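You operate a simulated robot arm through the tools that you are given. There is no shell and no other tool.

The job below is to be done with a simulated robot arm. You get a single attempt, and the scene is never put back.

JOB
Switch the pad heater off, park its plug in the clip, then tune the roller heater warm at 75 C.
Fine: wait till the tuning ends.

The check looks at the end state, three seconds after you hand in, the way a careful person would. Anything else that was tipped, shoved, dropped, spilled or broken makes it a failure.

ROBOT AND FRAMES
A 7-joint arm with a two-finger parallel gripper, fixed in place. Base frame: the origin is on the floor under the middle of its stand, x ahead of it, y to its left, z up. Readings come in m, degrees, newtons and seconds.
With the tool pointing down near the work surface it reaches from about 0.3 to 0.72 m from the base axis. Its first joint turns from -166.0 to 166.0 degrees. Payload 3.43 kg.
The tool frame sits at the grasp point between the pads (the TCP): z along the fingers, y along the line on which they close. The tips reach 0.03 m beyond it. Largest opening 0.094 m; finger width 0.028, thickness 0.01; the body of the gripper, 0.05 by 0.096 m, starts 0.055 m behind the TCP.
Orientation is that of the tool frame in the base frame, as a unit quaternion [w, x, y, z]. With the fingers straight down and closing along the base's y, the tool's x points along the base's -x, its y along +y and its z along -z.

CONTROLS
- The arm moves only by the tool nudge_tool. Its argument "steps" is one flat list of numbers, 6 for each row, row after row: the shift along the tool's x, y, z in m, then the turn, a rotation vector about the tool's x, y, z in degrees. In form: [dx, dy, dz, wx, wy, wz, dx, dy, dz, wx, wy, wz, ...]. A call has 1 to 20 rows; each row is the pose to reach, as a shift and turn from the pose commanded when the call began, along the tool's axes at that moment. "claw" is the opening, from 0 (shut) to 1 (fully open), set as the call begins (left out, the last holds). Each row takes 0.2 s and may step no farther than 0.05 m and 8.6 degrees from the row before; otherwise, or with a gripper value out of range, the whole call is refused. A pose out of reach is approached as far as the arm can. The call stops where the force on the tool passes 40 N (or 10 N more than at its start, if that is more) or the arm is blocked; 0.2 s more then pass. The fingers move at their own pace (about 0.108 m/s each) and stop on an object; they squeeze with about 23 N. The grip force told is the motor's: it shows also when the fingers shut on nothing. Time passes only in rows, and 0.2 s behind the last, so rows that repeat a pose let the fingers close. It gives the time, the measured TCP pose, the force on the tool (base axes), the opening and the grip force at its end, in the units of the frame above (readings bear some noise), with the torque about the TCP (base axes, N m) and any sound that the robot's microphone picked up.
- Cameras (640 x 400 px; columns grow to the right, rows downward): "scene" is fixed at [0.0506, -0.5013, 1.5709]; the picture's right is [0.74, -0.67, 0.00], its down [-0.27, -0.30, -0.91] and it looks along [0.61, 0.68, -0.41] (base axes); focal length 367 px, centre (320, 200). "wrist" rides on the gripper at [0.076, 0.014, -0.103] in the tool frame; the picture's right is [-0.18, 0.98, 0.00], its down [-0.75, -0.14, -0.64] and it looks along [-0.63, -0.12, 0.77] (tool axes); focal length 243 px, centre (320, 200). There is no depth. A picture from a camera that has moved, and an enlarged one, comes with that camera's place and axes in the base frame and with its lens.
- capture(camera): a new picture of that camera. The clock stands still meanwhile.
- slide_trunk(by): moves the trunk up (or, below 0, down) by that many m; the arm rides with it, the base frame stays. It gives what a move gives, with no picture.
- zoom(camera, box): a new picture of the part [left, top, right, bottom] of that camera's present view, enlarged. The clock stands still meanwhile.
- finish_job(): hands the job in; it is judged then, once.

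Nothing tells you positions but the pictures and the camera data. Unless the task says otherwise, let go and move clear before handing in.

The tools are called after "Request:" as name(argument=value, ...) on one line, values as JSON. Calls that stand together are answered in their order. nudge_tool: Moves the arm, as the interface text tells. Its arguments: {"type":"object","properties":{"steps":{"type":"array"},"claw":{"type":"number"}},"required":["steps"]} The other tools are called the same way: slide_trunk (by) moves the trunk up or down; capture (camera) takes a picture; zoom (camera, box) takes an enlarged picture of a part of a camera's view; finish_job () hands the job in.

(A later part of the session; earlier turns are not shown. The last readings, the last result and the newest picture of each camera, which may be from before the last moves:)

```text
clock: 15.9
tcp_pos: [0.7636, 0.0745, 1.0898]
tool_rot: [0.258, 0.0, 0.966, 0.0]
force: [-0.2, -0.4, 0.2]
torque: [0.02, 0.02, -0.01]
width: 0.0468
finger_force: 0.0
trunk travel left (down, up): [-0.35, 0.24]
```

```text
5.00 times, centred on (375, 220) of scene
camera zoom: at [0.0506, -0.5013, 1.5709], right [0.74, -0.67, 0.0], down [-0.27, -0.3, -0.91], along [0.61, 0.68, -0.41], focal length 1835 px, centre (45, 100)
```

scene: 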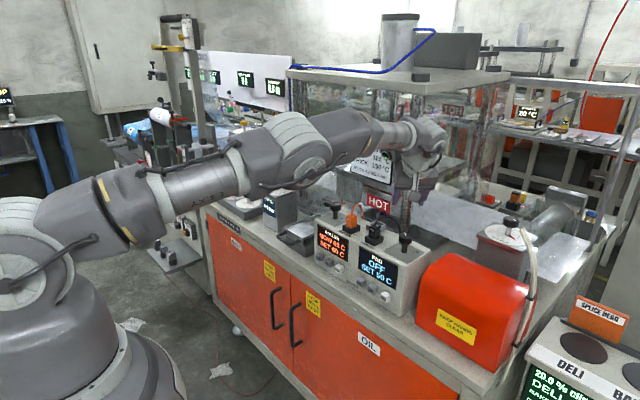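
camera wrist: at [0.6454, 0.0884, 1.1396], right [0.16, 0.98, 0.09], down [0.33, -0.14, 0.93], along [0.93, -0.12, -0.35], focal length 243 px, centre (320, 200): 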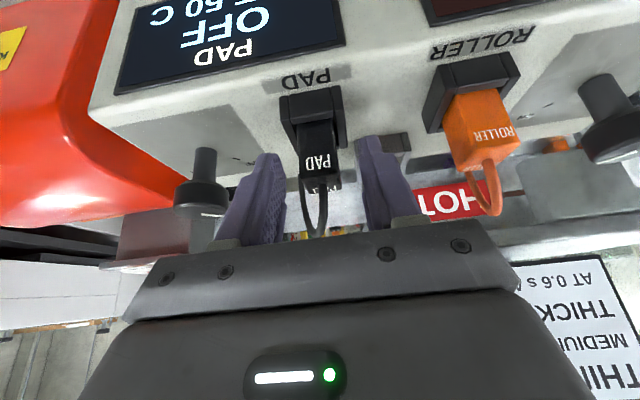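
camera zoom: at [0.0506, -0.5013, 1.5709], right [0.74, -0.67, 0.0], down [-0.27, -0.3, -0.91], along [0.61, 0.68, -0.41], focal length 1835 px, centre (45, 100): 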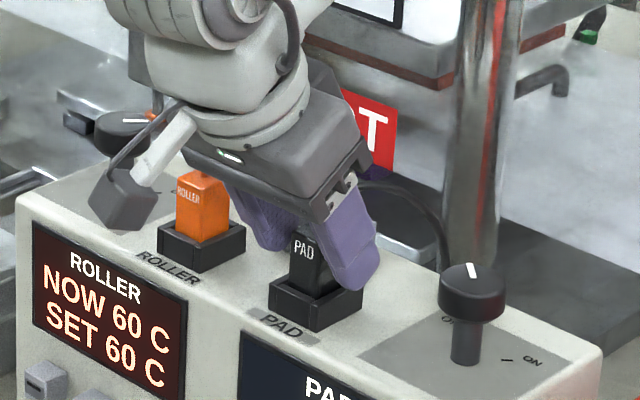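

The plug is centred between the fingers with no contact. Closing on it now.

Request:
nudge_tool(steps=[0, 0, 0, 0, 0, 0, 0, 0, 0, 0, 0, 0, 0, 0, 0, 0, 0, 0], claw=0)

Request:
zoom(camera="wrist", box=[230, 80, 410, 230])

```text
clock: 16.8
tcp_pos: [0.7645, 0.0741, 1.0898]
tool_rot: [0.259, 0.0, 0.966, 0.0]
force: [-0.4, -0.5, -0.5]
torque: [-0.03, 0.02, -0.01]
width: 0.0209
finger_force: 23.7
trunk travel left (down, up): [-0.35, 0.24]
```

```text
2.67 times, centred on (320, 155) of wrist
camera zoom: at [0.6455, 0.0885, 1.1396], right [0.16, 0.98, 0.09], down [0.33, -0.14, 0.93], along [0.93, -0.12, -0.35], focal length 647 px, centre (320, 320)
```

zoom: 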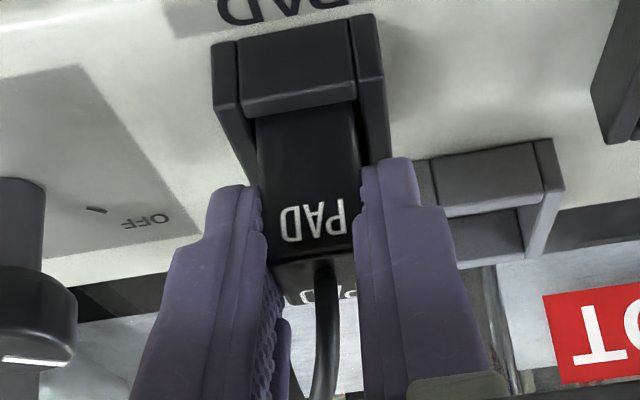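

The plug is gripped at 20.9 mm. I'll pull straight up in small steps.

Request:
nudge_tool(steps=[-0.0025, 0, -0.0043, 0, 0, 0, -0.005, 0, -0.0087, 0, 0, 0, -0.0075, 0, -0.013, 0, 0, 0, -0.01, 0, -0.0173, 0, 0, 0, -0.015, 0, -0.026, 0, 0, 0, -0.02, 0, -0.0346, 0, 0, 0, -0.025, 0, -0.0433, 0, 0, 0, -0.03, 0, -0.052, 0, 0, 0, -0.03, 0, -0.052, 0, 0, 0], claw=0)

Request:
capture(camera="wrist")

Request:
zoom(camera="scene", box=[330, 170, 430, 260])

```text
clock: 18.8
tcp_pos: [0.7641, 0.0751, 1.1484]
tool_rot: [0.258, 0.0, 0.966, 0.0]
force: [1.4, 0.8, -0.6]
torque: [0.01, 0.01, -0.03]
width: 0.021
finger_force: 22.7
trunk travel left (down, up): [-0.35, 0.24]
```

```text
taken
camera wrist: at [0.6455, 0.0895, 1.1993], right [0.16, 0.98, 0.09], down [0.33, -0.14, 0.93], along [0.93, -0.12, -0.35], focal length 243 px, centre (320, 200)
```

wrist: 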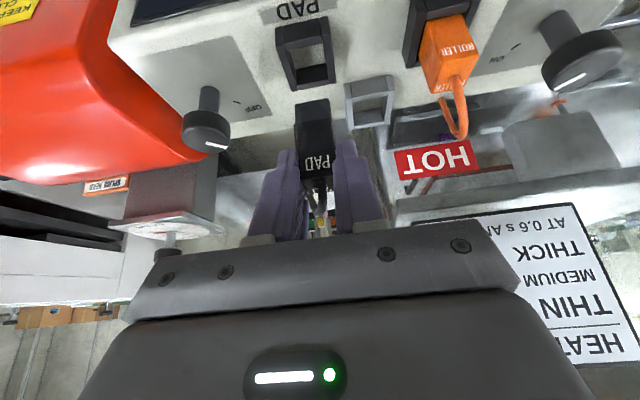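

```text
4.44 times, centred on (380, 215) of scene
camera zoom: at [0.0506, -0.5013, 1.5709], right [0.74, -0.67, 0.0], down [-0.27, -0.3, -0.91], along [0.61, 0.68, -0.41], focal length 1631 px, centre (53, 133)
```

zoom: 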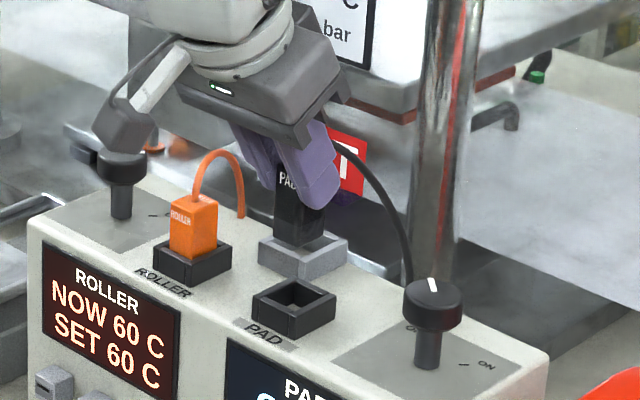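

The plug came out cleanly. I'll zoom to check its pose in the grip and its bottom edge before crossing to the clip.

Request:
zoom(camera="wrist", box=[250, 60, 400, 190])

Request:
zoom(camera="scene", box=[375, 195, 415, 240])

```text
3.08 times, centred on (325, 125) of wrist
camera zoom: at [0.6455, 0.0895, 1.1993], right [0.16, 0.98, 0.09], down [0.33, -0.14, 0.93], along [0.93, -0.12, -0.35], focal length 746 px, centre (305, 431)
```

zoom: 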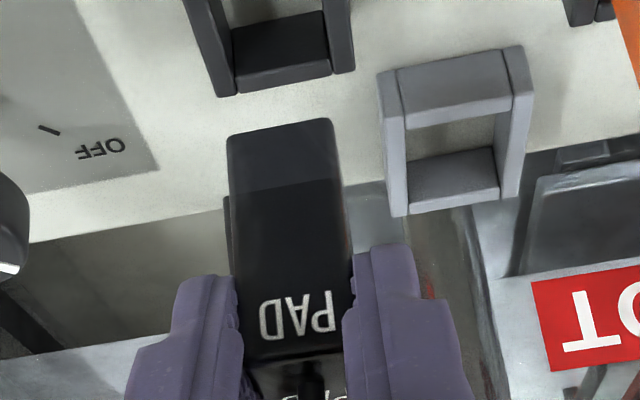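

```text
8.89 times, centred on (395, 218) of scene
camera zoom: at [0.0506, -0.5013, 1.5709], right [0.74, -0.67, 0.0], down [-0.27, -0.3, -0.91], along [0.61, 0.68, -0.41], focal length 3262 px, centre (-347, 44)
```

zoom: 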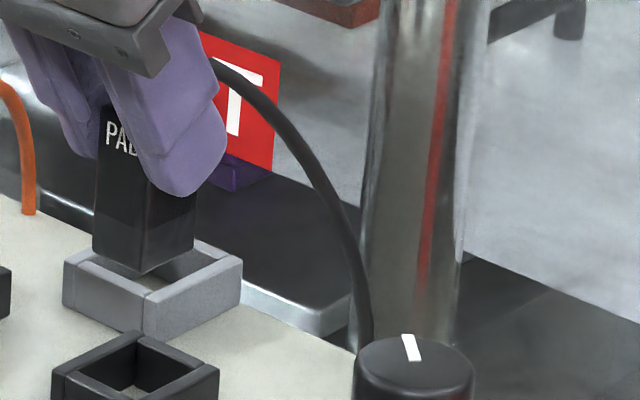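

The plug bottom is at z≈1.09 and well aligned in the grip. Moving it horizontally over the clip.

Request:
nudge_tool(steps=[-0.0137, 0.0109, 0.0079, 0, 0, 0, -0.0274, 0.0218, 0.0158, 0, 0, 0, -0.041, 0.0327, 0.0237, 0, 0, 0, -0.0547, 0.0436, 0.0316, 0, 0, 0, -0.0547, 0.0436, 0.0316, 0, 0, 0], claw=0)

Request:
zoom(camera="wrist", box=[240, 60, 400, 190])

Request:
zoom(camera="scene", box=[340, 180, 430, 250])

Request:
capture(camera="scene")

```text
clock: 19.9
tcp_pos: [0.8268, 0.1203, 1.1492]
tool_rot: [0.257, 0.0, 0.966, -0.001]
force: [-0.2, -0.6, -0.5]
torque: [-0.01, -0.01, -0.03]
width: 0.0209
finger_force: 22.8
trunk travel left (down, up): [-0.35, 0.24]
```

```text
3.08 times, centred on (320, 125) of wrist
camera zoom: at [0.7082, 0.1335, 1.2], right [0.16, 0.98, 0.09], down [0.33, -0.14, 0.93], along [0.93, -0.12, -0.35], focal length 746 px, centre (320, 431)
```

zoom: 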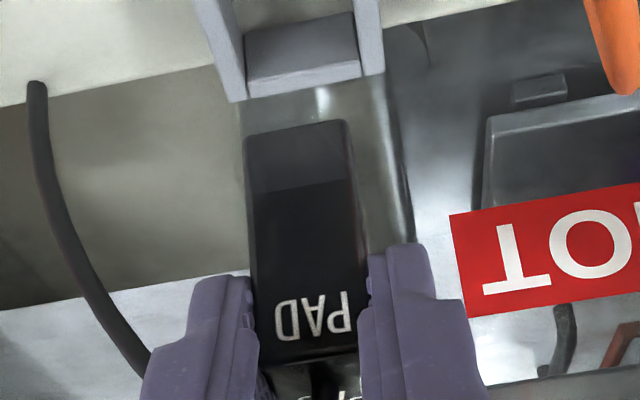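

```text
5.71 times, centred on (385, 215) of scene
camera zoom: at [0.0506, -0.5013, 1.5709], right [0.74, -0.67, 0.0], down [-0.27, -0.3, -0.91], along [0.61, 0.68, -0.41], focal length 2097 px, centre (-51, 114)
```

zoom: 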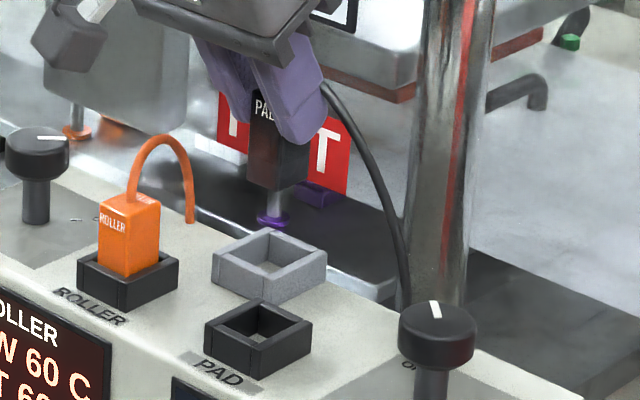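

```text
taken
```

scene: 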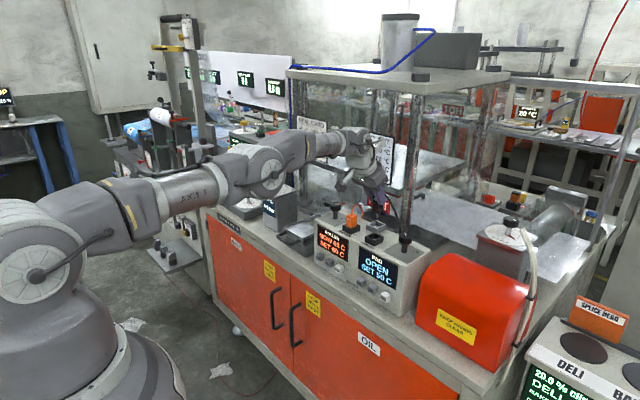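

The PAD display now reads OPEN and the plug hangs above the clip. I'll take a tight scene zoom to verify alignment.

Request:
zoom(camera="scene", box=[368, 195, 404, 240])

Request:
zoom(camera="wrist", box=[280, 40, 370, 130])

```text
8.89 times, centred on (386, 218) of scene
camera zoom: at [0.0506, -0.5013, 1.5709], right [0.74, -0.67, 0.0], down [-0.27, -0.3, -0.91], along [0.61, 0.68, -0.41], focal length 3262 px, centre (-267, 44)
```

zoom: 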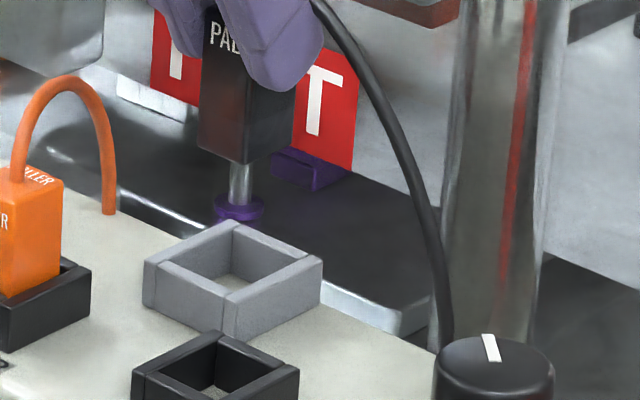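

```text
4.44 times, centred on (325, 85) of wrist
camera zoom: at [0.7082, 0.1335, 1.2], right [0.16, 0.98, 0.09], down [0.33, -0.14, 0.93], along [0.93, -0.12, -0.35], focal length 1078 px, centre (298, 711)
```

zoom: 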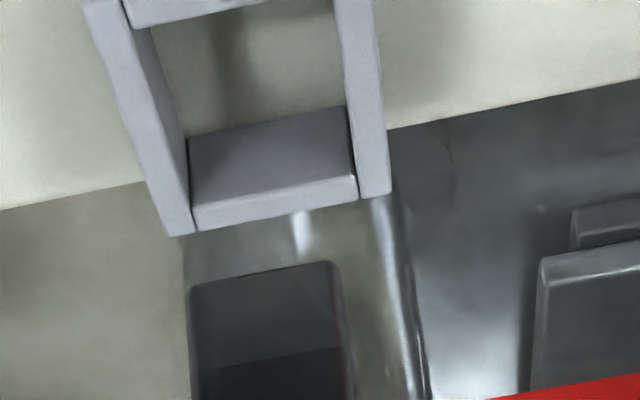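

The plug lines up with the clip hole within about 2 mm. I'll lower it with a 1 mm correction in +y and watch the force.

Request:
nudge_tool(steps=[0.0075, 0.001, 0.013, 0, 0, 0, 0.015, 0.001, 0.026, 0, 0, 0, 0.02, 0.001, 0.0346, 0, 0, 0, 0.0225, 0.001, 0.039, 0, 0, 0, 0.025, 0.001, 0.0433, 0, 0, 0], claw=0)

Request:
zoom(camera="scene", box=[360, 195, 404, 245])

Request:
zoom(camera="wrist", box=[240, 60, 400, 190])

```text
clock: 21.1
tcp_pos: [0.8229, 0.1197, 1.0977]
tool_rot: [0.259, 0.0, 0.966, 0.0]
force: [1.1, -0.4, -1.0]
torque: [0.0, 0.0, 0.0]
width: 0.0211
finger_force: 22.9
out of reach, approached as far as the arm can: row 3, 4
trunk travel left (down, up): [-0.35, 0.24]
```

```text
8.00 times, centred on (382, 220) of scene
camera zoom: at [0.0506, -0.5013, 1.5709], right [0.74, -0.67, 0.0], down [-0.27, -0.3, -0.91], along [0.61, 0.68, -0.41], focal length 2935 px, centre (-176, 40)
```

zoom: 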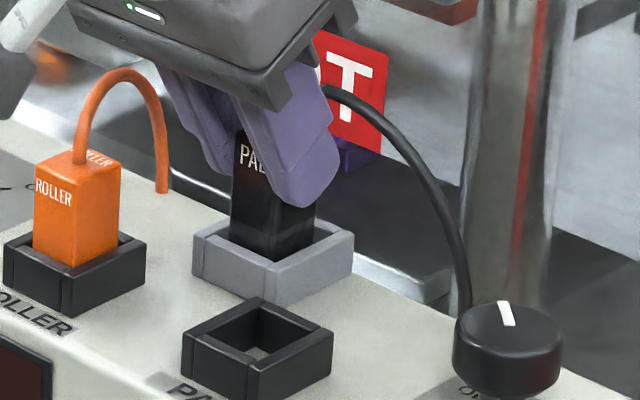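

```text
3.08 times, centred on (320, 125) of wrist
camera zoom: at [0.7059, 0.1341, 1.1495], right [0.16, 0.98, 0.09], down [0.33, -0.14, 0.93], along [0.93, -0.12, -0.35], focal length 746 px, centre (320, 431)
```

zoom: 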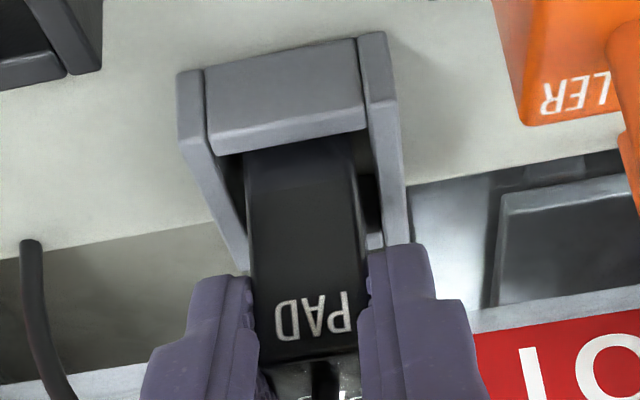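

The plug is inside the clip's rim, but the arm flagged a reach limit and sits about 4 mm short in x. I'll hold a moment to see if it settles.

Request:
nudge_tool(steps=[0, 0, 0, 0, 0, 0, 0, 0, 0, 0, 0, 0], claw=0)

```text
clock: 21.8
tcp_pos: [0.824, 0.1193, 1.0986]
tool_rot: [0.259, 0.0, 0.966, 0.0]
force: [-0.4, -1.1, -0.8]
torque: [0.01, 0.0, 0.0]
width: 0.0211
finger_force: 23.0
trunk travel left (down, up): [-0.35, 0.24]
```

It has settled with no contact force and is well within the hole's clearance. Lowering the last 9 mm.

Request:
nudge_tool(steps=[0.0009, 0, 0.0029, 0, 0, 0, 0.0019, 0, 0.0059, 0, 0, 0, 0.0028, 0, 0.0088, 0, 0, 0, 0.0028, 0, 0.0088, 0, 0, 0], claw=0)

Request:
zoom(camera="scene", box=[360, 195, 404, 245])

Request:
zoom(camera="wrist", box=[240, 60, 400, 190])

```text
clock: 22.8
tcp_pos: [0.8227, 0.1204, 1.0926]
tool_rot: [0.258, 0.0, 0.966, 0.0]
force: [0.3, 0.3, -1.2]
torque: [0.04, -0.02, -0.02]
width: 0.0213
finger_force: 22.5
out of reach, approached as far as the arm can: row 1, 2, 3, 4
trunk travel left (down, up): [-0.35, 0.24]
```

```text
8.00 times, centred on (382, 220) of scene
camera zoom: at [0.0506, -0.5013, 1.5709], right [0.74, -0.67, 0.0], down [-0.27, -0.3, -0.91], along [0.61, 0.68, -0.41], focal length 2935 px, centre (-176, 40)
```

zoom: 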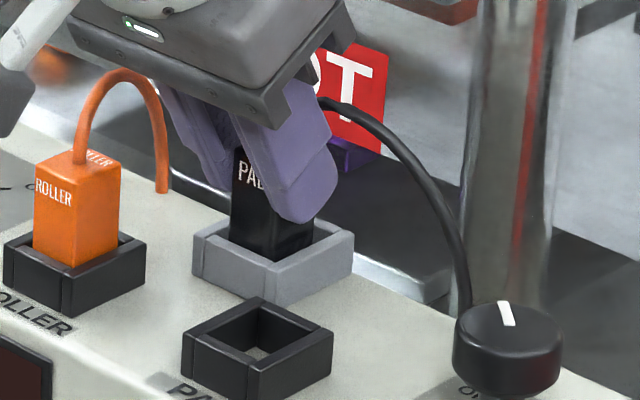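

```text
3.08 times, centred on (320, 125) of wrist
camera zoom: at [0.7053, 0.1338, 1.143], right [0.16, 0.98, 0.09], down [0.33, -0.14, 0.93], along [0.93, -0.12, -0.35], focal length 746 px, centre (320, 431)
```

zoom: 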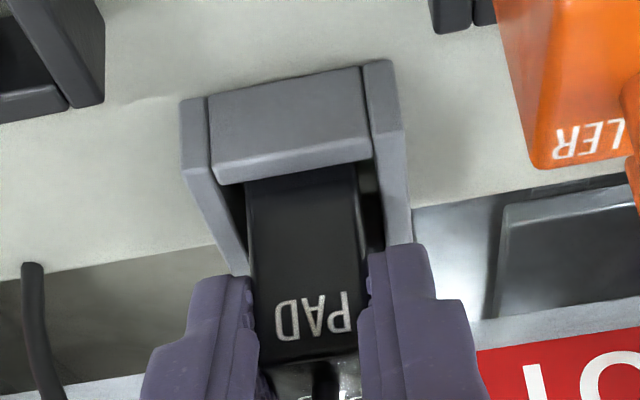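

The arm is at its reach limit with the plug bottom about 3 mm above the seat. I'll lower the trunk 3 mm to seat it vertically.

Request:
slide_trunk(by=-0.003)

Request:
zoom(camera="scene", box=[360, 195, 404, 245])

```text
clock: 23.3
tcp_pos: [0.8227, 0.1213, 1.0884]
tool_rot: [0.258, -0.001, 0.966, 0.0]
force: [0.1, -0.2, -1.8]
torque: [-0.01, 0.0, 0.01]
width: 0.0208
finger_force: 22.6
trunk travel left (down, up): [-0.347, 0.243]
```

```text
8.00 times, centred on (382, 220) of scene
camera zoom: at [0.0506, -0.5013, 1.5709], right [0.74, -0.67, 0.0], down [-0.27, -0.3, -0.91], along [0.61, 0.68, -0.41], focal length 2935 px, centre (-176, 40)
```

zoom: 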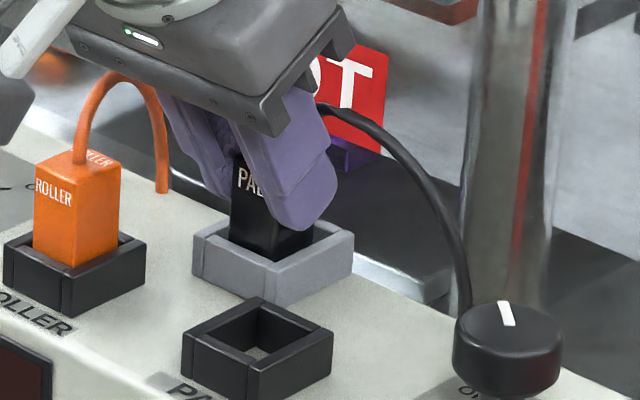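

No contact yet; another 2 mm of trunk.

Request:
slide_trunk(by=-0.002)

```text
clock: 23.8
tcp_pos: [0.823, 0.1196, 1.0878]
tool_rot: [0.26, -0.001, 0.966, 0.0]
force: [1.8, -0.5, 6.0]
torque: [-0.01, -0.06, 0.03]
width: 0.021
finger_force: 23.1
trunk travel left (down, up): [-0.345, 0.245]
```

Contact at 6 N, so the plug is seated on the panel in the clip. I'll release gently and back out along the tool axis, up and toward the robot, to stay clear of both cables.

Request:
nudge_tool(steps=[0, 0, 0, 0, 0, 0, 0, 0, 0, 0, 0, 0], claw=0.4)

Request:
zoom(camera="wrist", box=[230, 60, 410, 200])

Request:
zoom(camera="scene", box=[350, 185, 410, 245])

```text
clock: 24.4
tcp_pos: [0.8238, 0.1202, 1.0873]
tool_rot: [0.259, 0.0, 0.966, 0.0]
force: [-0.7, 0.0, -0.6]
torque: [-0.02, -0.02, 0.0]
width: 0.0376
finger_force: 0.1
trunk travel left (down, up): [-0.345, 0.245]
```

```text
2.86 times, centred on (320, 130) of wrist
camera zoom: at [0.7053, 0.1338, 1.1379], right [0.16, 0.98, 0.09], down [0.33, -0.14, 0.93], along [0.93, -0.12, -0.35], focal length 693 px, centre (320, 400)
```

zoom: 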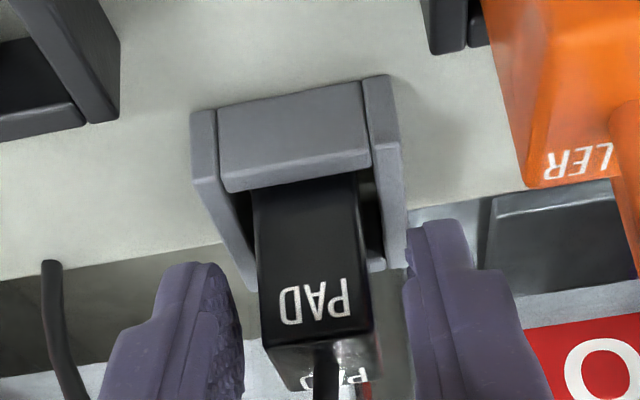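

```text
6.67 times, centred on (380, 215) of scene
camera zoom: at [0.0506, -0.5013, 1.5709], right [0.74, -0.67, 0.0], down [-0.27, -0.3, -0.91], along [0.61, 0.68, -0.41], focal length 2446 px, centre (-80, 100)
```

zoom: 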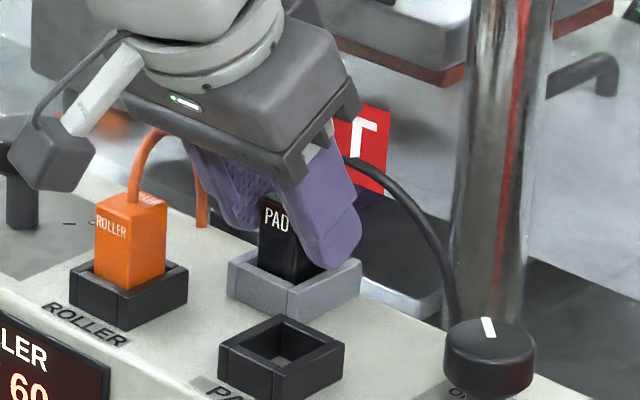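

The plug stands in the clip on its own. Withdrawing along the tool axis.

Request:
nudge_tool(steps=[0, 0, -0.02, 0, 0, 0, 0, 0, -0.04, 0, 0, 0, 0, 0, -0.06, 0, 0, 0, 0, 0, -0.08, 0, 0, 0, 0, 0, -0.11, 0, 0, 0, 0, 0, -0.14, 0, 0, 0, 0, 0, -0.14, 0, 0, 0], claw=0.4)

Request:
capture(camera="wrist")

Request:
zoom(camera="scene", box=[310, 190, 430, 300])

Request:
zoom(camera="scene", box=[355, 205, 400, 245])

```text
clock: 26.0
tcp_pos: [0.7522, 0.1184, 1.2086]
tool_rot: [0.259, -0.001, 0.966, 0.0]
force: [0.5, -0.9, -0.3]
torque: [0.01, 0.01, -0.01]
width: 0.0376
finger_force: 0.0
trunk travel left (down, up): [-0.345, 0.245]
```

```text
taken
camera wrist: at [0.6342, 0.1335, 1.2602], right [0.16, 0.98, 0.09], down [0.33, -0.14, 0.93], along [0.93, -0.12, -0.35], focal length 243 px, centre (320, 200)
```

wrist: 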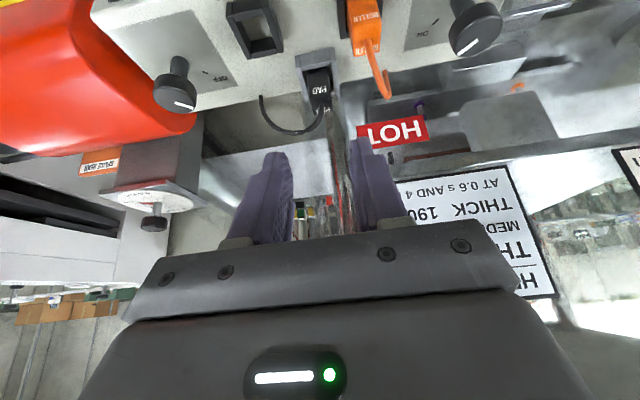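

```text
3.64 times, centred on (370, 245) of scene
camera zoom: at [0.0506, -0.5013, 1.5709], right [0.74, -0.67, 0.0], down [-0.27, -0.3, -0.91], along [0.61, 0.68, -0.41], focal length 1334 px, centre (138, 36)
```

zoom: 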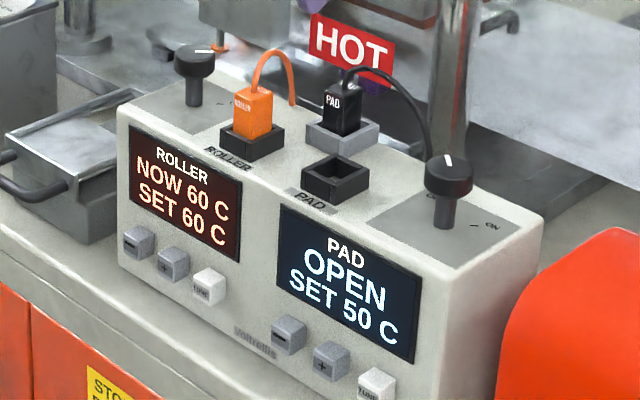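

```text
10.00 times, centred on (378, 225) of scene
camera zoom: at [0.0506, -0.5013, 1.5709], right [0.74, -0.67, 0.0], down [-0.27, -0.3, -0.91], along [0.61, 0.68, -0.41], focal length 3669 px, centre (-255, -50)
```

zoom: 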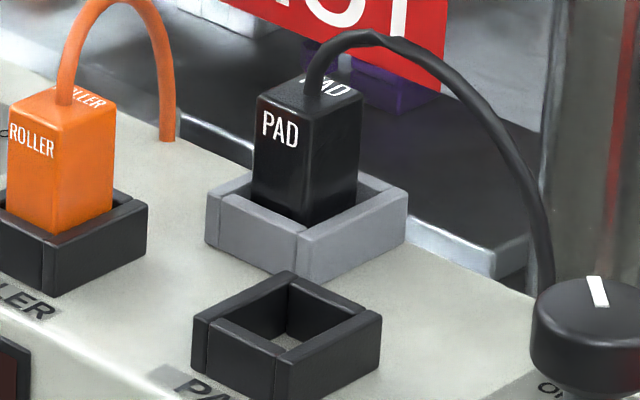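

The PAD plug is parked upright in its clip and the display reads OPEN. Next I'll close the gripper, back off in front of the controller with a 45° tilt, and look at the ROLLER buttons.

Request:
nudge_tool(steps=[0.0372, 0.022, -0.0215, 0, -2, 0, 0.0745, 0.044, -0.043, 0, -4, 0, 0.1117, 0.066, -0.0645, 0, -6, 0, 0.149, 0.088, -0.086, 0, -8, 0, 0.1725, 0.088, -0.0453, 0, -10, 0, 0.196, 0.088, -0.0046, 0, -12, 0, 0.2195, 0.088, 0.0361, 0, -14, 0, 0.2435, 0.088, 0.0777, 0, -15, 0, 0.2435, 0.088, 0.0777, 0, -15, 0], claw=0)

Request:
capture(camera="wrist")

Request:
capture(camera="scene")

```text
clock: 28.0
tcp_pos: [0.5791, 0.2071, 1.0205]
tool_rot: [0.383, -0.001, 0.924, 0.0]
force: [1.0, -0.3, -0.5]
torque: [-0.01, 0.0, -0.01]
width: 0.0
finger_force: 22.9
trunk travel left (down, up): [-0.345, 0.245]
```

```text
taken
camera wrist: at [0.4523, 0.2221, 1.0402], right [0.13, 0.98, 0.13], down [0.08, -0.14, 0.99], along [0.99, -0.12, -0.1], focal length 243 px, centre (320, 200)
```

wrist: 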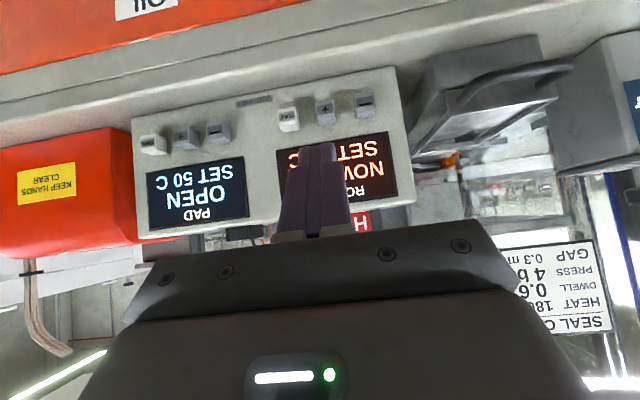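

```text
taken
```

scene: 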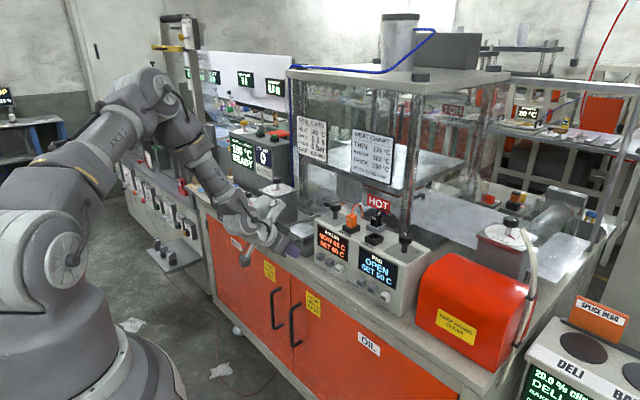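

The fingertips are now in front of the ROLLER display, with the buttons visible just beyond. Zooming to fix the button positions.

Request:
zoom(camera="wrist", box=[260, 80, 400, 160])

Request:
zoom(camera="scene", box=[305, 215, 385, 285])

```text
4.57 times, centred on (330, 120) of wrist
camera zoom: at [0.4523, 0.2221, 1.0402], right [0.13, 0.98, 0.13], down [0.08, -0.14, 0.99], along [0.99, -0.12, -0.1], focal length 1109 px, centre (274, 566)
```

zoom: 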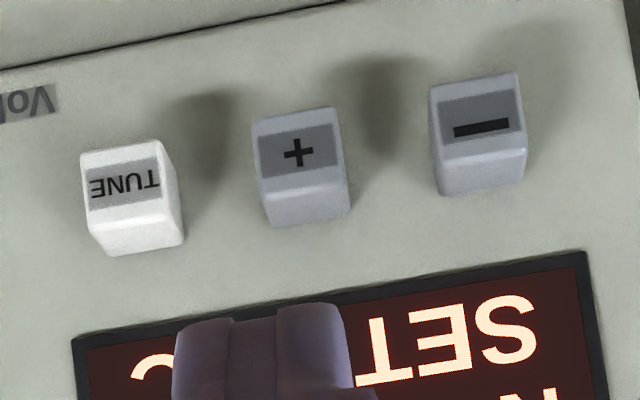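

```text
5.71 times, centred on (345, 250) of scene
camera zoom: at [0.0506, -0.5013, 1.5709], right [0.74, -0.67, 0.0], down [-0.27, -0.3, -0.91], along [0.61, 0.68, -0.41], focal length 2097 px, centre (177, -86)
```

zoom: 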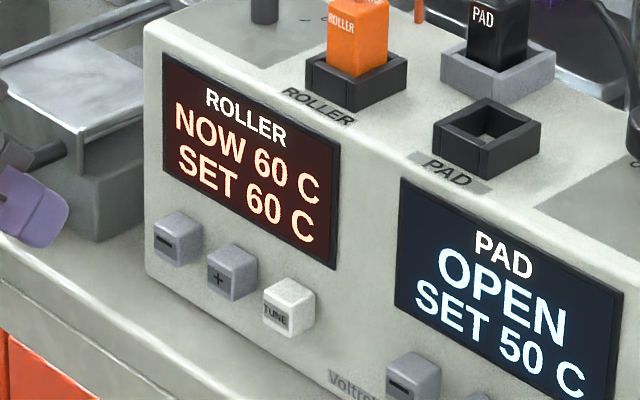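

The ROLLER buttons are at x≈0.72, z≈0.912, with TUNE at y≈0.165, + at 0.2095 and − at 0.2545. I'll move the closed tips to about 14 mm in front of "+".

Request:
nudge_tool(steps=[0.0003, 0.0006, 0.0342, 0, 0, 0, 0.0006, 0.0012, 0.0684, 0, 0, 0, 0.0008, 0.0018, 0.1025, 0, 0, 0, 0.0011, 0.0024, 0.1367, 0, 0, 0, 0.0011, 0.0024, 0.1367, 0, 0, 0], claw=0)

Request:
capture(camera="wrist")

Request:
zoom(camera="scene", box=[285, 215, 385, 295])

```text
clock: 29.2
tcp_pos: [0.6767, 0.2091, 0.9209]
tool_rot: [0.383, 0.0, 0.924, 0.0]
force: [-0.1, 0.0, 0.3]
torque: [-0.01, -0.03, -0.01]
width: 0.0
finger_force: 23.3
trunk travel left (down, up): [-0.345, 0.245]
```

```text
taken
camera wrist: at [0.5498, 0.2233, 0.94], right [0.13, 0.98, 0.13], down [0.08, -0.14, 0.99], along [0.99, -0.12, -0.1], focal length 243 px, centre (320, 200)
```

wrist: 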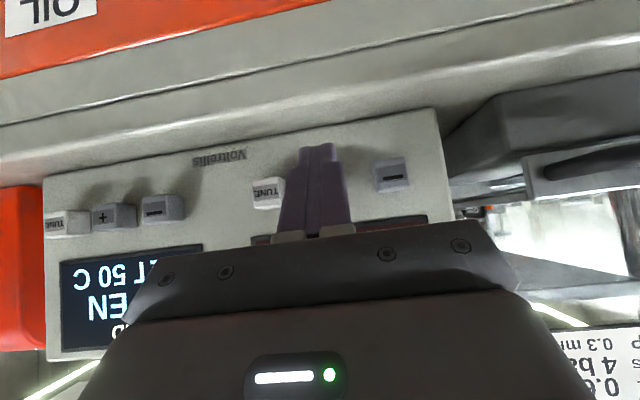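

```text
5.00 times, centred on (335, 255) of scene
camera zoom: at [0.0506, -0.5013, 1.5709], right [0.74, -0.67, 0.0], down [-0.27, -0.3, -0.91], along [0.61, 0.68, -0.41], focal length 1835 px, centre (245, -75)
```

zoom: 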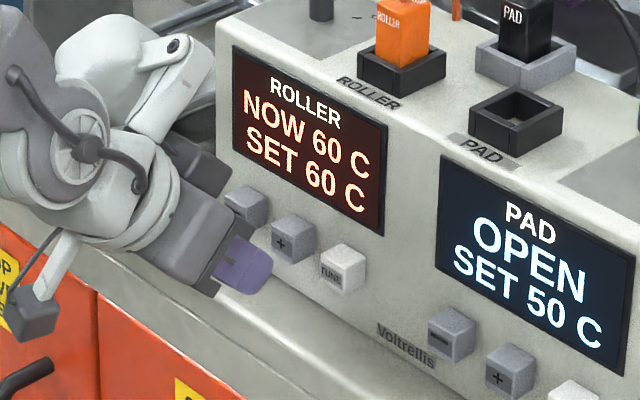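

The tips are aligned with "+". I'll press forward slowly and watch force, sound and display.

Request:
nudge_tool(steps=[-0.0057, 0, 0.0057, 0, 0, 0, -0.0085, 0, 0.0085, 0, 0, 0, -0.0099, 0, 0.0099, 0, 0, 0, -0.0113, 0, 0.0113, 0, 0, 0], claw=0)

Request:
zoom(camera="scene", box=[285, 215, 385, 295])

```text
clock: 30.2
tcp_pos: [0.6918, 0.2103, 0.923]
tool_rot: [0.382, 0.001, 0.924, 0.0]
force: [-1.7, -1.3, -0.2]
torque: [0.0, -0.01, -0.03]
width: 0.0
finger_force: 22.8
trunk travel left (down, up): [-0.345, 0.245]
heard: click
```

```text
5.00 times, centred on (335, 255) of scene
camera zoom: at [0.0506, -0.5013, 1.5709], right [0.74, -0.67, 0.0], down [-0.27, -0.3, -0.91], along [0.61, 0.68, -0.41], focal length 1835 px, centre (245, -75)
```

zoom: 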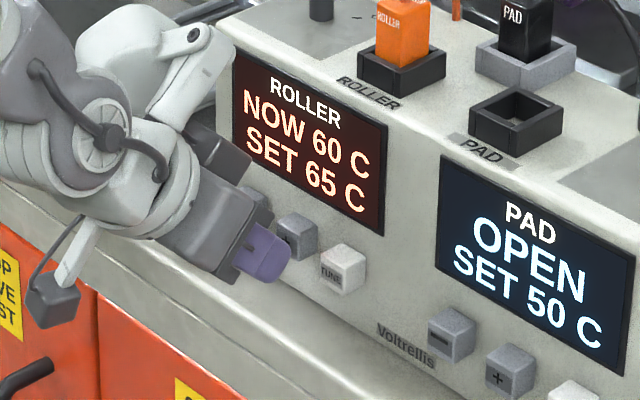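

A click was heard and SET went to 65 C, so each press is +5. I'll back off and press once more.

Request:
nudge_tool(steps=[0.0057, 0, -0.0057, 0, 0, 0, 0.0085, 0, -0.0085, 0, 0, 0, 0.0085, 0, -0.0085, 0, 0, 0], claw=0)

Request:
nudge_tool(steps=[-0.004, 0, 0.004, 0, 0, 0, -0.0065, 0, 0.0065, 0, 0, 0, -0.0085, 0, 0.0085, 0, 0, 0], claw=0)

Request:
zoom(camera="scene", box=[285, 215, 385, 295])

```text
clock: 31.0
tcp_pos: [0.6802, 0.2102, 0.9211]
tool_rot: [0.382, 0.0, 0.924, 0.0]
force: [-0.4, 0.7, 0.7]
torque: [0.0, 0.0, 0.01]
width: 0.0
finger_force: 23.0
trunk travel left (down, up): [-0.345, 0.245]
```

```text
clock: 31.8
tcp_pos: [0.6927, 0.21, 0.9217]
tool_rot: [0.383, 0.001, 0.924, 0.0]
force: [-2.5, -0.4, -1.3]
torque: [0.01, 0.02, -0.01]
width: 0.0
finger_force: 23.3
trunk travel left (down, up): [-0.345, 0.245]
heard: click
```

```text
5.00 times, centred on (335, 255) of scene
camera zoom: at [0.0506, -0.5013, 1.5709], right [0.74, -0.67, 0.0], down [-0.27, -0.3, -0.91], along [0.61, 0.68, -0.41], focal length 1835 px, centre (245, -75)
```

zoom: 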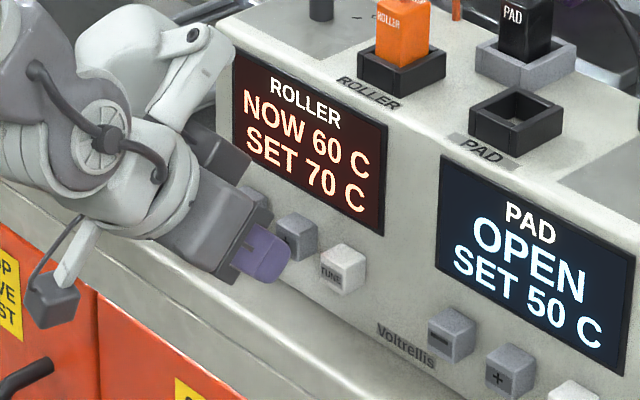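

SET is now 70 C, and one more press should make 75.

Request:
nudge_tool(steps=[0.0057, 0, -0.0057, 0, 0, 0, 0.0085, 0, -0.0085, 0, 0, 0, 0.0085, 0, -0.0085, 0, 0, 0], claw=0)

Request:
nudge_tool(steps=[-0.004, 0, 0.004, 0, 0, 0, -0.0065, 0, 0.0065, 0, 0, 0, -0.0085, 0, 0.0085, 0, 0, 0], claw=0)

Request:
zoom(camera="scene", box=[285, 215, 385, 295])

```text
clock: 32.6
tcp_pos: [0.6803, 0.2101, 0.9217]
tool_rot: [0.383, 0.0, 0.924, 0.0]
force: [0.9, -0.6, 0.7]
torque: [0.0, 0.01, -0.03]
width: 0.0002
finger_force: 22.7
trunk travel left (down, up): [-0.345, 0.245]
```

```text
clock: 33.4
tcp_pos: [0.6923, 0.2106, 0.9223]
tool_rot: [0.383, -0.001, 0.924, 0.0]
force: [-1.7, 0.2, 0.1]
torque: [0.02, 0.07, 0.02]
width: 0.0002
finger_force: 23.2
trunk travel left (down, up): [-0.345, 0.245]
heard: click
```

```text
5.00 times, centred on (335, 255) of scene
camera zoom: at [0.0506, -0.5013, 1.5709], right [0.74, -0.67, 0.0], down [-0.27, -0.3, -0.91], along [0.61, 0.68, -0.41], focal length 1835 px, centre (245, -75)
```

zoom: 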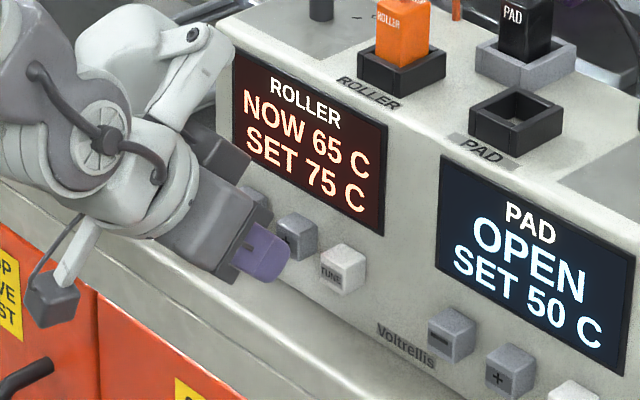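

SET reads 75 C and NOW is climbing (65 C). I'll back off, line up with TUNE, and wait for the roller to be warm before pressing it.

Request:
nudge_tool(steps=[0.0085, 0, -0.0085, 0, 0, 0, 0.0163, 0, -0.0163, 0, 0, 0, 0.0163, -0.0225, -0.0163, 0, 0, 0, 0.0163, -0.0448, -0.0163, 0, 0, 0, 0.0163, -0.0448, -0.0163, 0, 0, 0], claw=0)

Request:
zoom(camera="scene", box=[285, 215, 385, 295])

Request:
capture(camera="wrist")

```text
clock: 34.6
tcp_pos: [0.6699, 0.1663, 0.9238]
tool_rot: [0.383, 0.001, 0.924, 0.0]
force: [-0.3, -0.6, -0.2]
torque: [0.01, -0.01, 0.0]
width: 0.0
finger_force: 23.0
trunk travel left (down, up): [-0.345, 0.245]
```

```text
5.00 times, centred on (335, 255) of scene
camera zoom: at [0.0506, -0.5013, 1.5709], right [0.74, -0.67, 0.0], down [-0.27, -0.3, -0.91], along [0.61, 0.68, -0.41], focal length 1835 px, centre (245, -75)
```

zoom: 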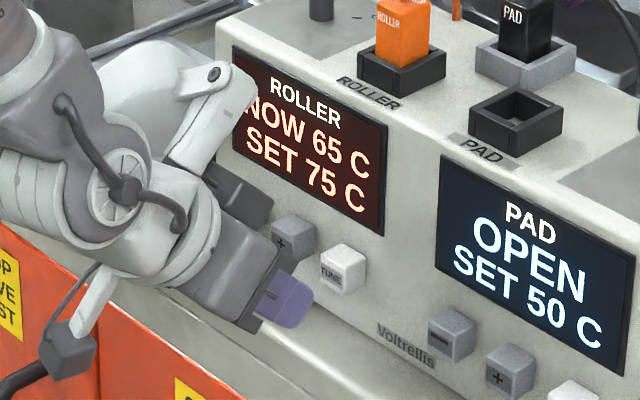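

```text
taken
camera wrist: at [0.5429, 0.1798, 0.942], right [0.13, 0.98, 0.13], down [0.08, -0.14, 0.99], along [0.99, -0.12, -0.1], focal length 243 px, centre (320, 200)
```

wrist: 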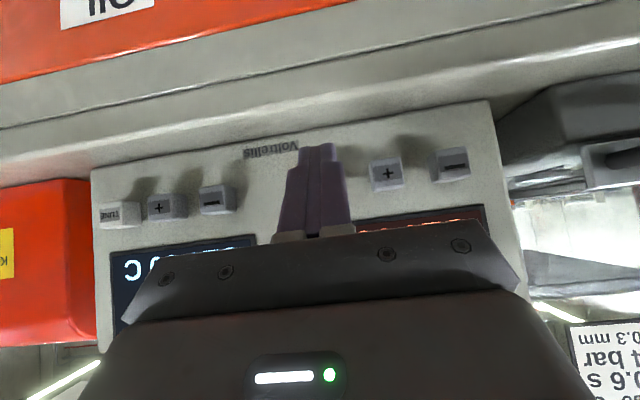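

Aligned with TUNE, and NOW is 65 C. Holding here while it warms.

Request:
nudge_tool(steps=[0, 0, 0, 0, 0, 0, 0, 0, 0, 0, 0, 0, 0, 0, 0, 0, 0, 0, 0, 0, 0, 0, 0, 0, 0, 0, 0, 0, 0, 0, 0, 0, 0, 0, 0, 0, 0, 0, 0, 0, 0, 0, 0, 0, 0, 0, 0, 0, 0, 0, 0, 0, 0, 0, 0, 0, 0, 0, 0, 0, 0, 0, 0, 0, 0, 0, 0, 0, 0, 0, 0, 0, 0, 0, 0, 0, 0, 0, 0, 0, 0, 0, 0, 0, 0, 0, 0, 0, 0, 0, 0, 0, 0, 0, 0, 0, 0, 0, 0, 0, 0, 0, 0, 0, 0, 0, 0, 0, 0, 0, 0, 0, 0, 0, 0, 0, 0, 0, 0, 0], claw=0)

Request:
zoom(camera="scene", box=[285, 215, 385, 295])

```text
clock: 38.8
tcp_pos: [0.6704, 0.1658, 0.9223]
tool_rot: [0.383, 0.0, 0.924, 0.0]
force: [0.6, 1.0, -0.7]
torque: [-0.01, 0.02, 0.0]
width: 0.0
finger_force: 22.6
trunk travel left (down, up): [-0.345, 0.245]
```

```text
5.00 times, centred on (335, 255) of scene
camera zoom: at [0.0506, -0.5013, 1.5709], right [0.74, -0.67, 0.0], down [-0.27, -0.3, -0.91], along [0.61, 0.68, -0.41], focal length 1835 px, centre (245, -75)
```

zoom: 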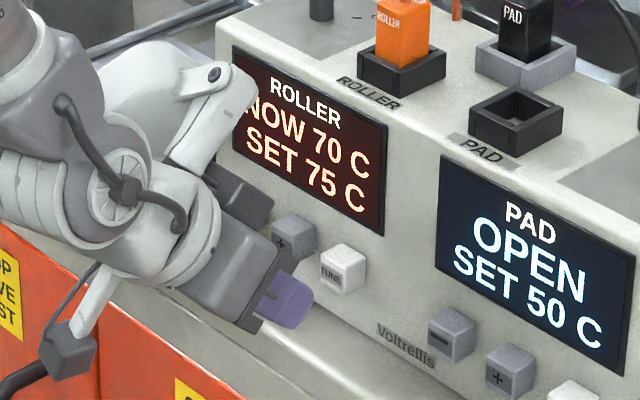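

NOW is 70 C. Waiting a few more seconds for it to reach 75.

Request:
nudge_tool(steps=[0, 0, 0, 0, 0, 0, 0, 0, 0, 0, 0, 0, 0, 0, 0, 0, 0, 0, 0, 0, 0, 0, 0, 0, 0, 0, 0, 0, 0, 0, 0, 0, 0, 0, 0, 0, 0, 0, 0, 0, 0, 0, 0, 0, 0, 0, 0, 0, 0, 0, 0, 0, 0, 0, 0, 0, 0, 0, 0, 0, 0, 0, 0, 0, 0, 0, 0, 0, 0, 0, 0, 0, 0, 0, 0, 0, 0, 0, 0, 0, 0, 0, 0, 0, 0, 0, 0, 0, 0, 0, 0, 0, 0, 0, 0, 0, 0, 0, 0, 0, 0, 0, 0, 0, 0, 0, 0, 0, 0, 0, 0, 0, 0, 0, 0, 0, 0, 0, 0, 0], claw=0)

Request:
zoom(camera="scene", box=[285, 215, 385, 295])

```text
clock: 43.0
tcp_pos: [0.6688, 0.1656, 0.9227]
tool_rot: [0.383, 0.0, 0.924, 0.0]
force: [-0.2, -0.7, 0.4]
torque: [-0.02, -0.02, 0.03]
width: 0.0
finger_force: 22.9
trunk travel left (down, up): [-0.345, 0.245]
```

```text
5.00 times, centred on (335, 255) of scene
camera zoom: at [0.0506, -0.5013, 1.5709], right [0.74, -0.67, 0.0], down [-0.27, -0.3, -0.91], along [0.61, 0.68, -0.41], focal length 1835 px, centre (245, -75)
```

zoom: 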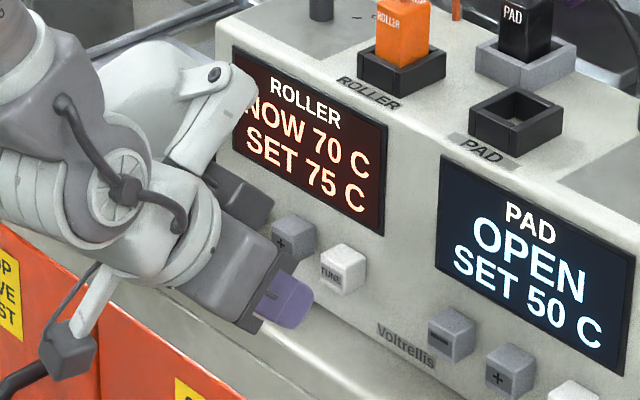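

Still 70 C (the display steps by 5). Waiting on.

Request:
nudge_tool(steps=[0, 0, 0, 0, 0, 0, 0, 0, 0, 0, 0, 0, 0, 0, 0, 0, 0, 0, 0, 0, 0, 0, 0, 0, 0, 0, 0, 0, 0, 0, 0, 0, 0, 0, 0, 0, 0, 0, 0, 0, 0, 0, 0, 0, 0, 0, 0, 0, 0, 0, 0, 0, 0, 0, 0, 0, 0, 0, 0, 0, 0, 0, 0, 0, 0, 0, 0, 0, 0, 0, 0, 0, 0, 0, 0, 0, 0, 0, 0, 0, 0, 0, 0, 0, 0, 0, 0, 0, 0, 0, 0, 0, 0, 0, 0, 0, 0, 0, 0, 0, 0, 0, 0, 0, 0, 0, 0, 0, 0, 0, 0, 0, 0, 0, 0, 0, 0, 0, 0, 0], claw=0)

Request:
zoom(camera="scene", box=[285, 215, 385, 295])

```text
clock: 47.2
tcp_pos: [0.6705, 0.1657, 0.9231]
tool_rot: [0.382, 0.0, 0.924, 0.0]
force: [-0.1, -0.1, 0.3]
torque: [0.0, 0.0, 0.0]
width: 0.0
finger_force: 22.6
trunk travel left (down, up): [-0.345, 0.245]
```

```text
5.00 times, centred on (335, 255) of scene
camera zoom: at [0.0506, -0.5013, 1.5709], right [0.74, -0.67, 0.0], down [-0.27, -0.3, -0.91], along [0.61, 0.68, -0.41], focal length 1835 px, centre (245, -75)
```

zoom: 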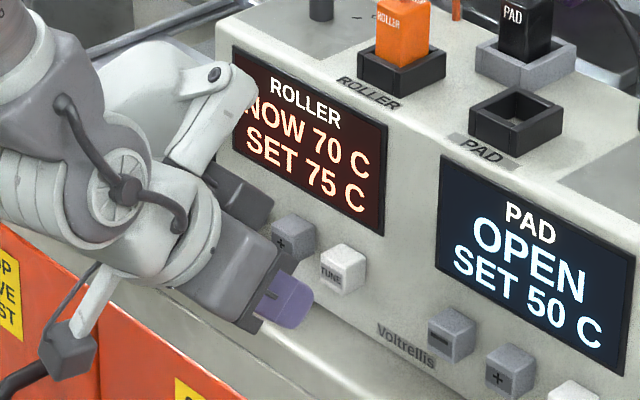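

Still 70 C as the approach slows. Waiting further.

Request:
nudge_tool(steps=[0, 0, 0, 0, 0, 0, 0, 0, 0, 0, 0, 0, 0, 0, 0, 0, 0, 0, 0, 0, 0, 0, 0, 0, 0, 0, 0, 0, 0, 0, 0, 0, 0, 0, 0, 0, 0, 0, 0, 0, 0, 0, 0, 0, 0, 0, 0, 0, 0, 0, 0, 0, 0, 0, 0, 0, 0, 0, 0, 0, 0, 0, 0, 0, 0, 0, 0, 0, 0, 0, 0, 0, 0, 0, 0, 0, 0, 0, 0, 0, 0, 0, 0, 0, 0, 0, 0, 0, 0, 0, 0, 0, 0, 0, 0, 0, 0, 0, 0, 0, 0, 0, 0, 0, 0, 0, 0, 0, 0, 0, 0, 0, 0, 0, 0, 0, 0, 0, 0, 0], claw=0)

Request:
nudge_tool(steps=[0, 0, 0, 0, 0, 0, 0, 0, 0, 0, 0, 0, 0, 0, 0, 0, 0, 0, 0, 0, 0, 0, 0, 0, 0, 0, 0, 0, 0, 0, 0, 0, 0, 0, 0, 0, 0, 0, 0, 0, 0, 0, 0, 0, 0, 0, 0, 0, 0, 0, 0, 0, 0, 0, 0, 0, 0, 0, 0, 0, 0, 0, 0, 0, 0, 0, 0, 0, 0, 0, 0, 0, 0, 0, 0, 0, 0, 0, 0, 0, 0, 0, 0, 0, 0, 0, 0, 0, 0, 0, 0, 0, 0, 0, 0, 0, 0, 0, 0, 0, 0, 0, 0, 0, 0, 0, 0, 0, 0, 0, 0, 0, 0, 0, 0, 0, 0, 0, 0, 0], claw=0)

Request:
zoom(camera="scene", box=[285, 215, 385, 295])

```text
clock: 51.4
tcp_pos: [0.6699, 0.1663, 0.9238]
tool_rot: [0.383, 0.0, 0.924, 0.001]
force: [-0.6, 1.0, 0.8]
torque: [0.0, -0.07, -0.04]
width: 0.0
finger_force: 23.2
trunk travel left (down, up): [-0.345, 0.245]
```

```text
clock: 55.6
tcp_pos: [0.6712, 0.1652, 0.923]
tool_rot: [0.383, 0.0, 0.924, 0.0]
force: [0.0, -0.3, -0.3]
torque: [0.02, 0.01, 0.03]
width: 0.0
finger_force: 23.4
trunk travel left (down, up): [-0.345, 0.245]
```

```text
5.00 times, centred on (335, 255) of scene
camera zoom: at [0.0506, -0.5013, 1.5709], right [0.74, -0.67, 0.0], down [-0.27, -0.3, -0.91], along [0.61, 0.68, -0.41], focal length 1835 px, centre (245, -75)
```

zoom: 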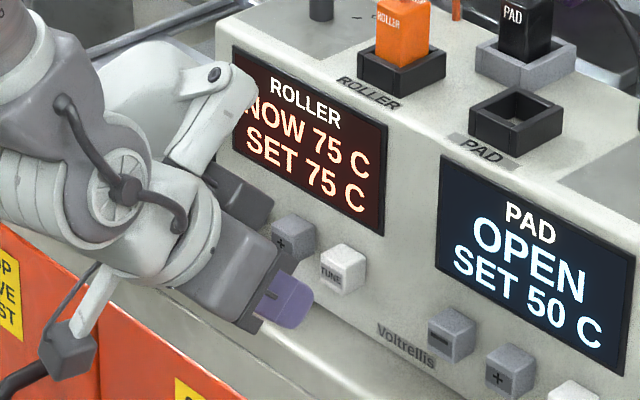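

NOW reads 75 C. I'll give it a few more seconds to be truly settled before tuning.

Request:
nudge_tool(steps=[0, 0, 0, 0, 0, 0, 0, 0, 0, 0, 0, 0, 0, 0, 0, 0, 0, 0, 0, 0, 0, 0, 0, 0, 0, 0, 0, 0, 0, 0, 0, 0, 0, 0, 0, 0, 0, 0, 0, 0, 0, 0, 0, 0, 0, 0, 0, 0, 0, 0, 0, 0, 0, 0, 0, 0, 0, 0, 0, 0, 0, 0, 0, 0, 0, 0, 0, 0, 0, 0, 0, 0, 0, 0, 0, 0, 0, 0, 0, 0, 0, 0, 0, 0, 0, 0, 0, 0, 0, 0, 0, 0, 0, 0, 0, 0, 0, 0, 0, 0, 0, 0, 0, 0, 0, 0, 0, 0, 0, 0, 0, 0, 0, 0, 0, 0, 0, 0, 0, 0], claw=0)

Request:
nudge_tool(steps=[0, 0, 0, 0, 0, 0, 0, 0, 0, 0, 0, 0, 0, 0, 0, 0, 0, 0, 0, 0, 0, 0, 0, 0, 0, 0, 0, 0, 0, 0, 0, 0, 0, 0, 0, 0, 0, 0, 0, 0, 0, 0, 0, 0, 0, 0, 0, 0, 0, 0, 0, 0, 0, 0, 0, 0, 0, 0, 0, 0, 0, 0, 0, 0, 0, 0, 0, 0, 0, 0, 0, 0, 0, 0, 0, 0, 0, 0, 0, 0, 0, 0, 0, 0, 0, 0, 0, 0, 0, 0, 0, 0, 0, 0, 0, 0, 0, 0, 0, 0, 0, 0, 0, 0, 0, 0, 0, 0, 0, 0, 0, 0, 0, 0, 0, 0, 0, 0, 0, 0], claw=0)

Request:
zoom(camera="scene", box=[285, 195, 425, 305])

```text
clock: 59.8
tcp_pos: [0.6698, 0.1656, 0.9232]
tool_rot: [0.383, -0.001, 0.924, 0.0]
force: [-0.2, -0.9, 0.5]
torque: [0.06, -0.01, -0.01]
width: 0.0
finger_force: 23.0
trunk travel left (down, up): [-0.345, 0.245]
```

```text
clock: 64.0
tcp_pos: [0.6696, 0.1664, 0.9231]
tool_rot: [0.383, 0.0, 0.924, 0.0]
force: [0.3, 0.4, -0.2]
torque: [0.03, 0.01, -0.02]
width: 0.0
finger_force: 23.2
trunk travel left (down, up): [-0.345, 0.245]
```

```text
3.64 times, centred on (355, 250) of scene
camera zoom: at [0.0506, -0.5013, 1.5709], right [0.74, -0.67, 0.0], down [-0.27, -0.3, -0.91], along [0.61, 0.68, -0.41], focal length 1334 px, centre (193, 18)
```

zoom: 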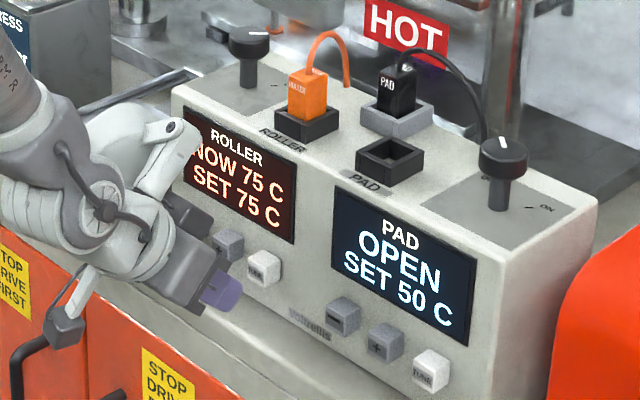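

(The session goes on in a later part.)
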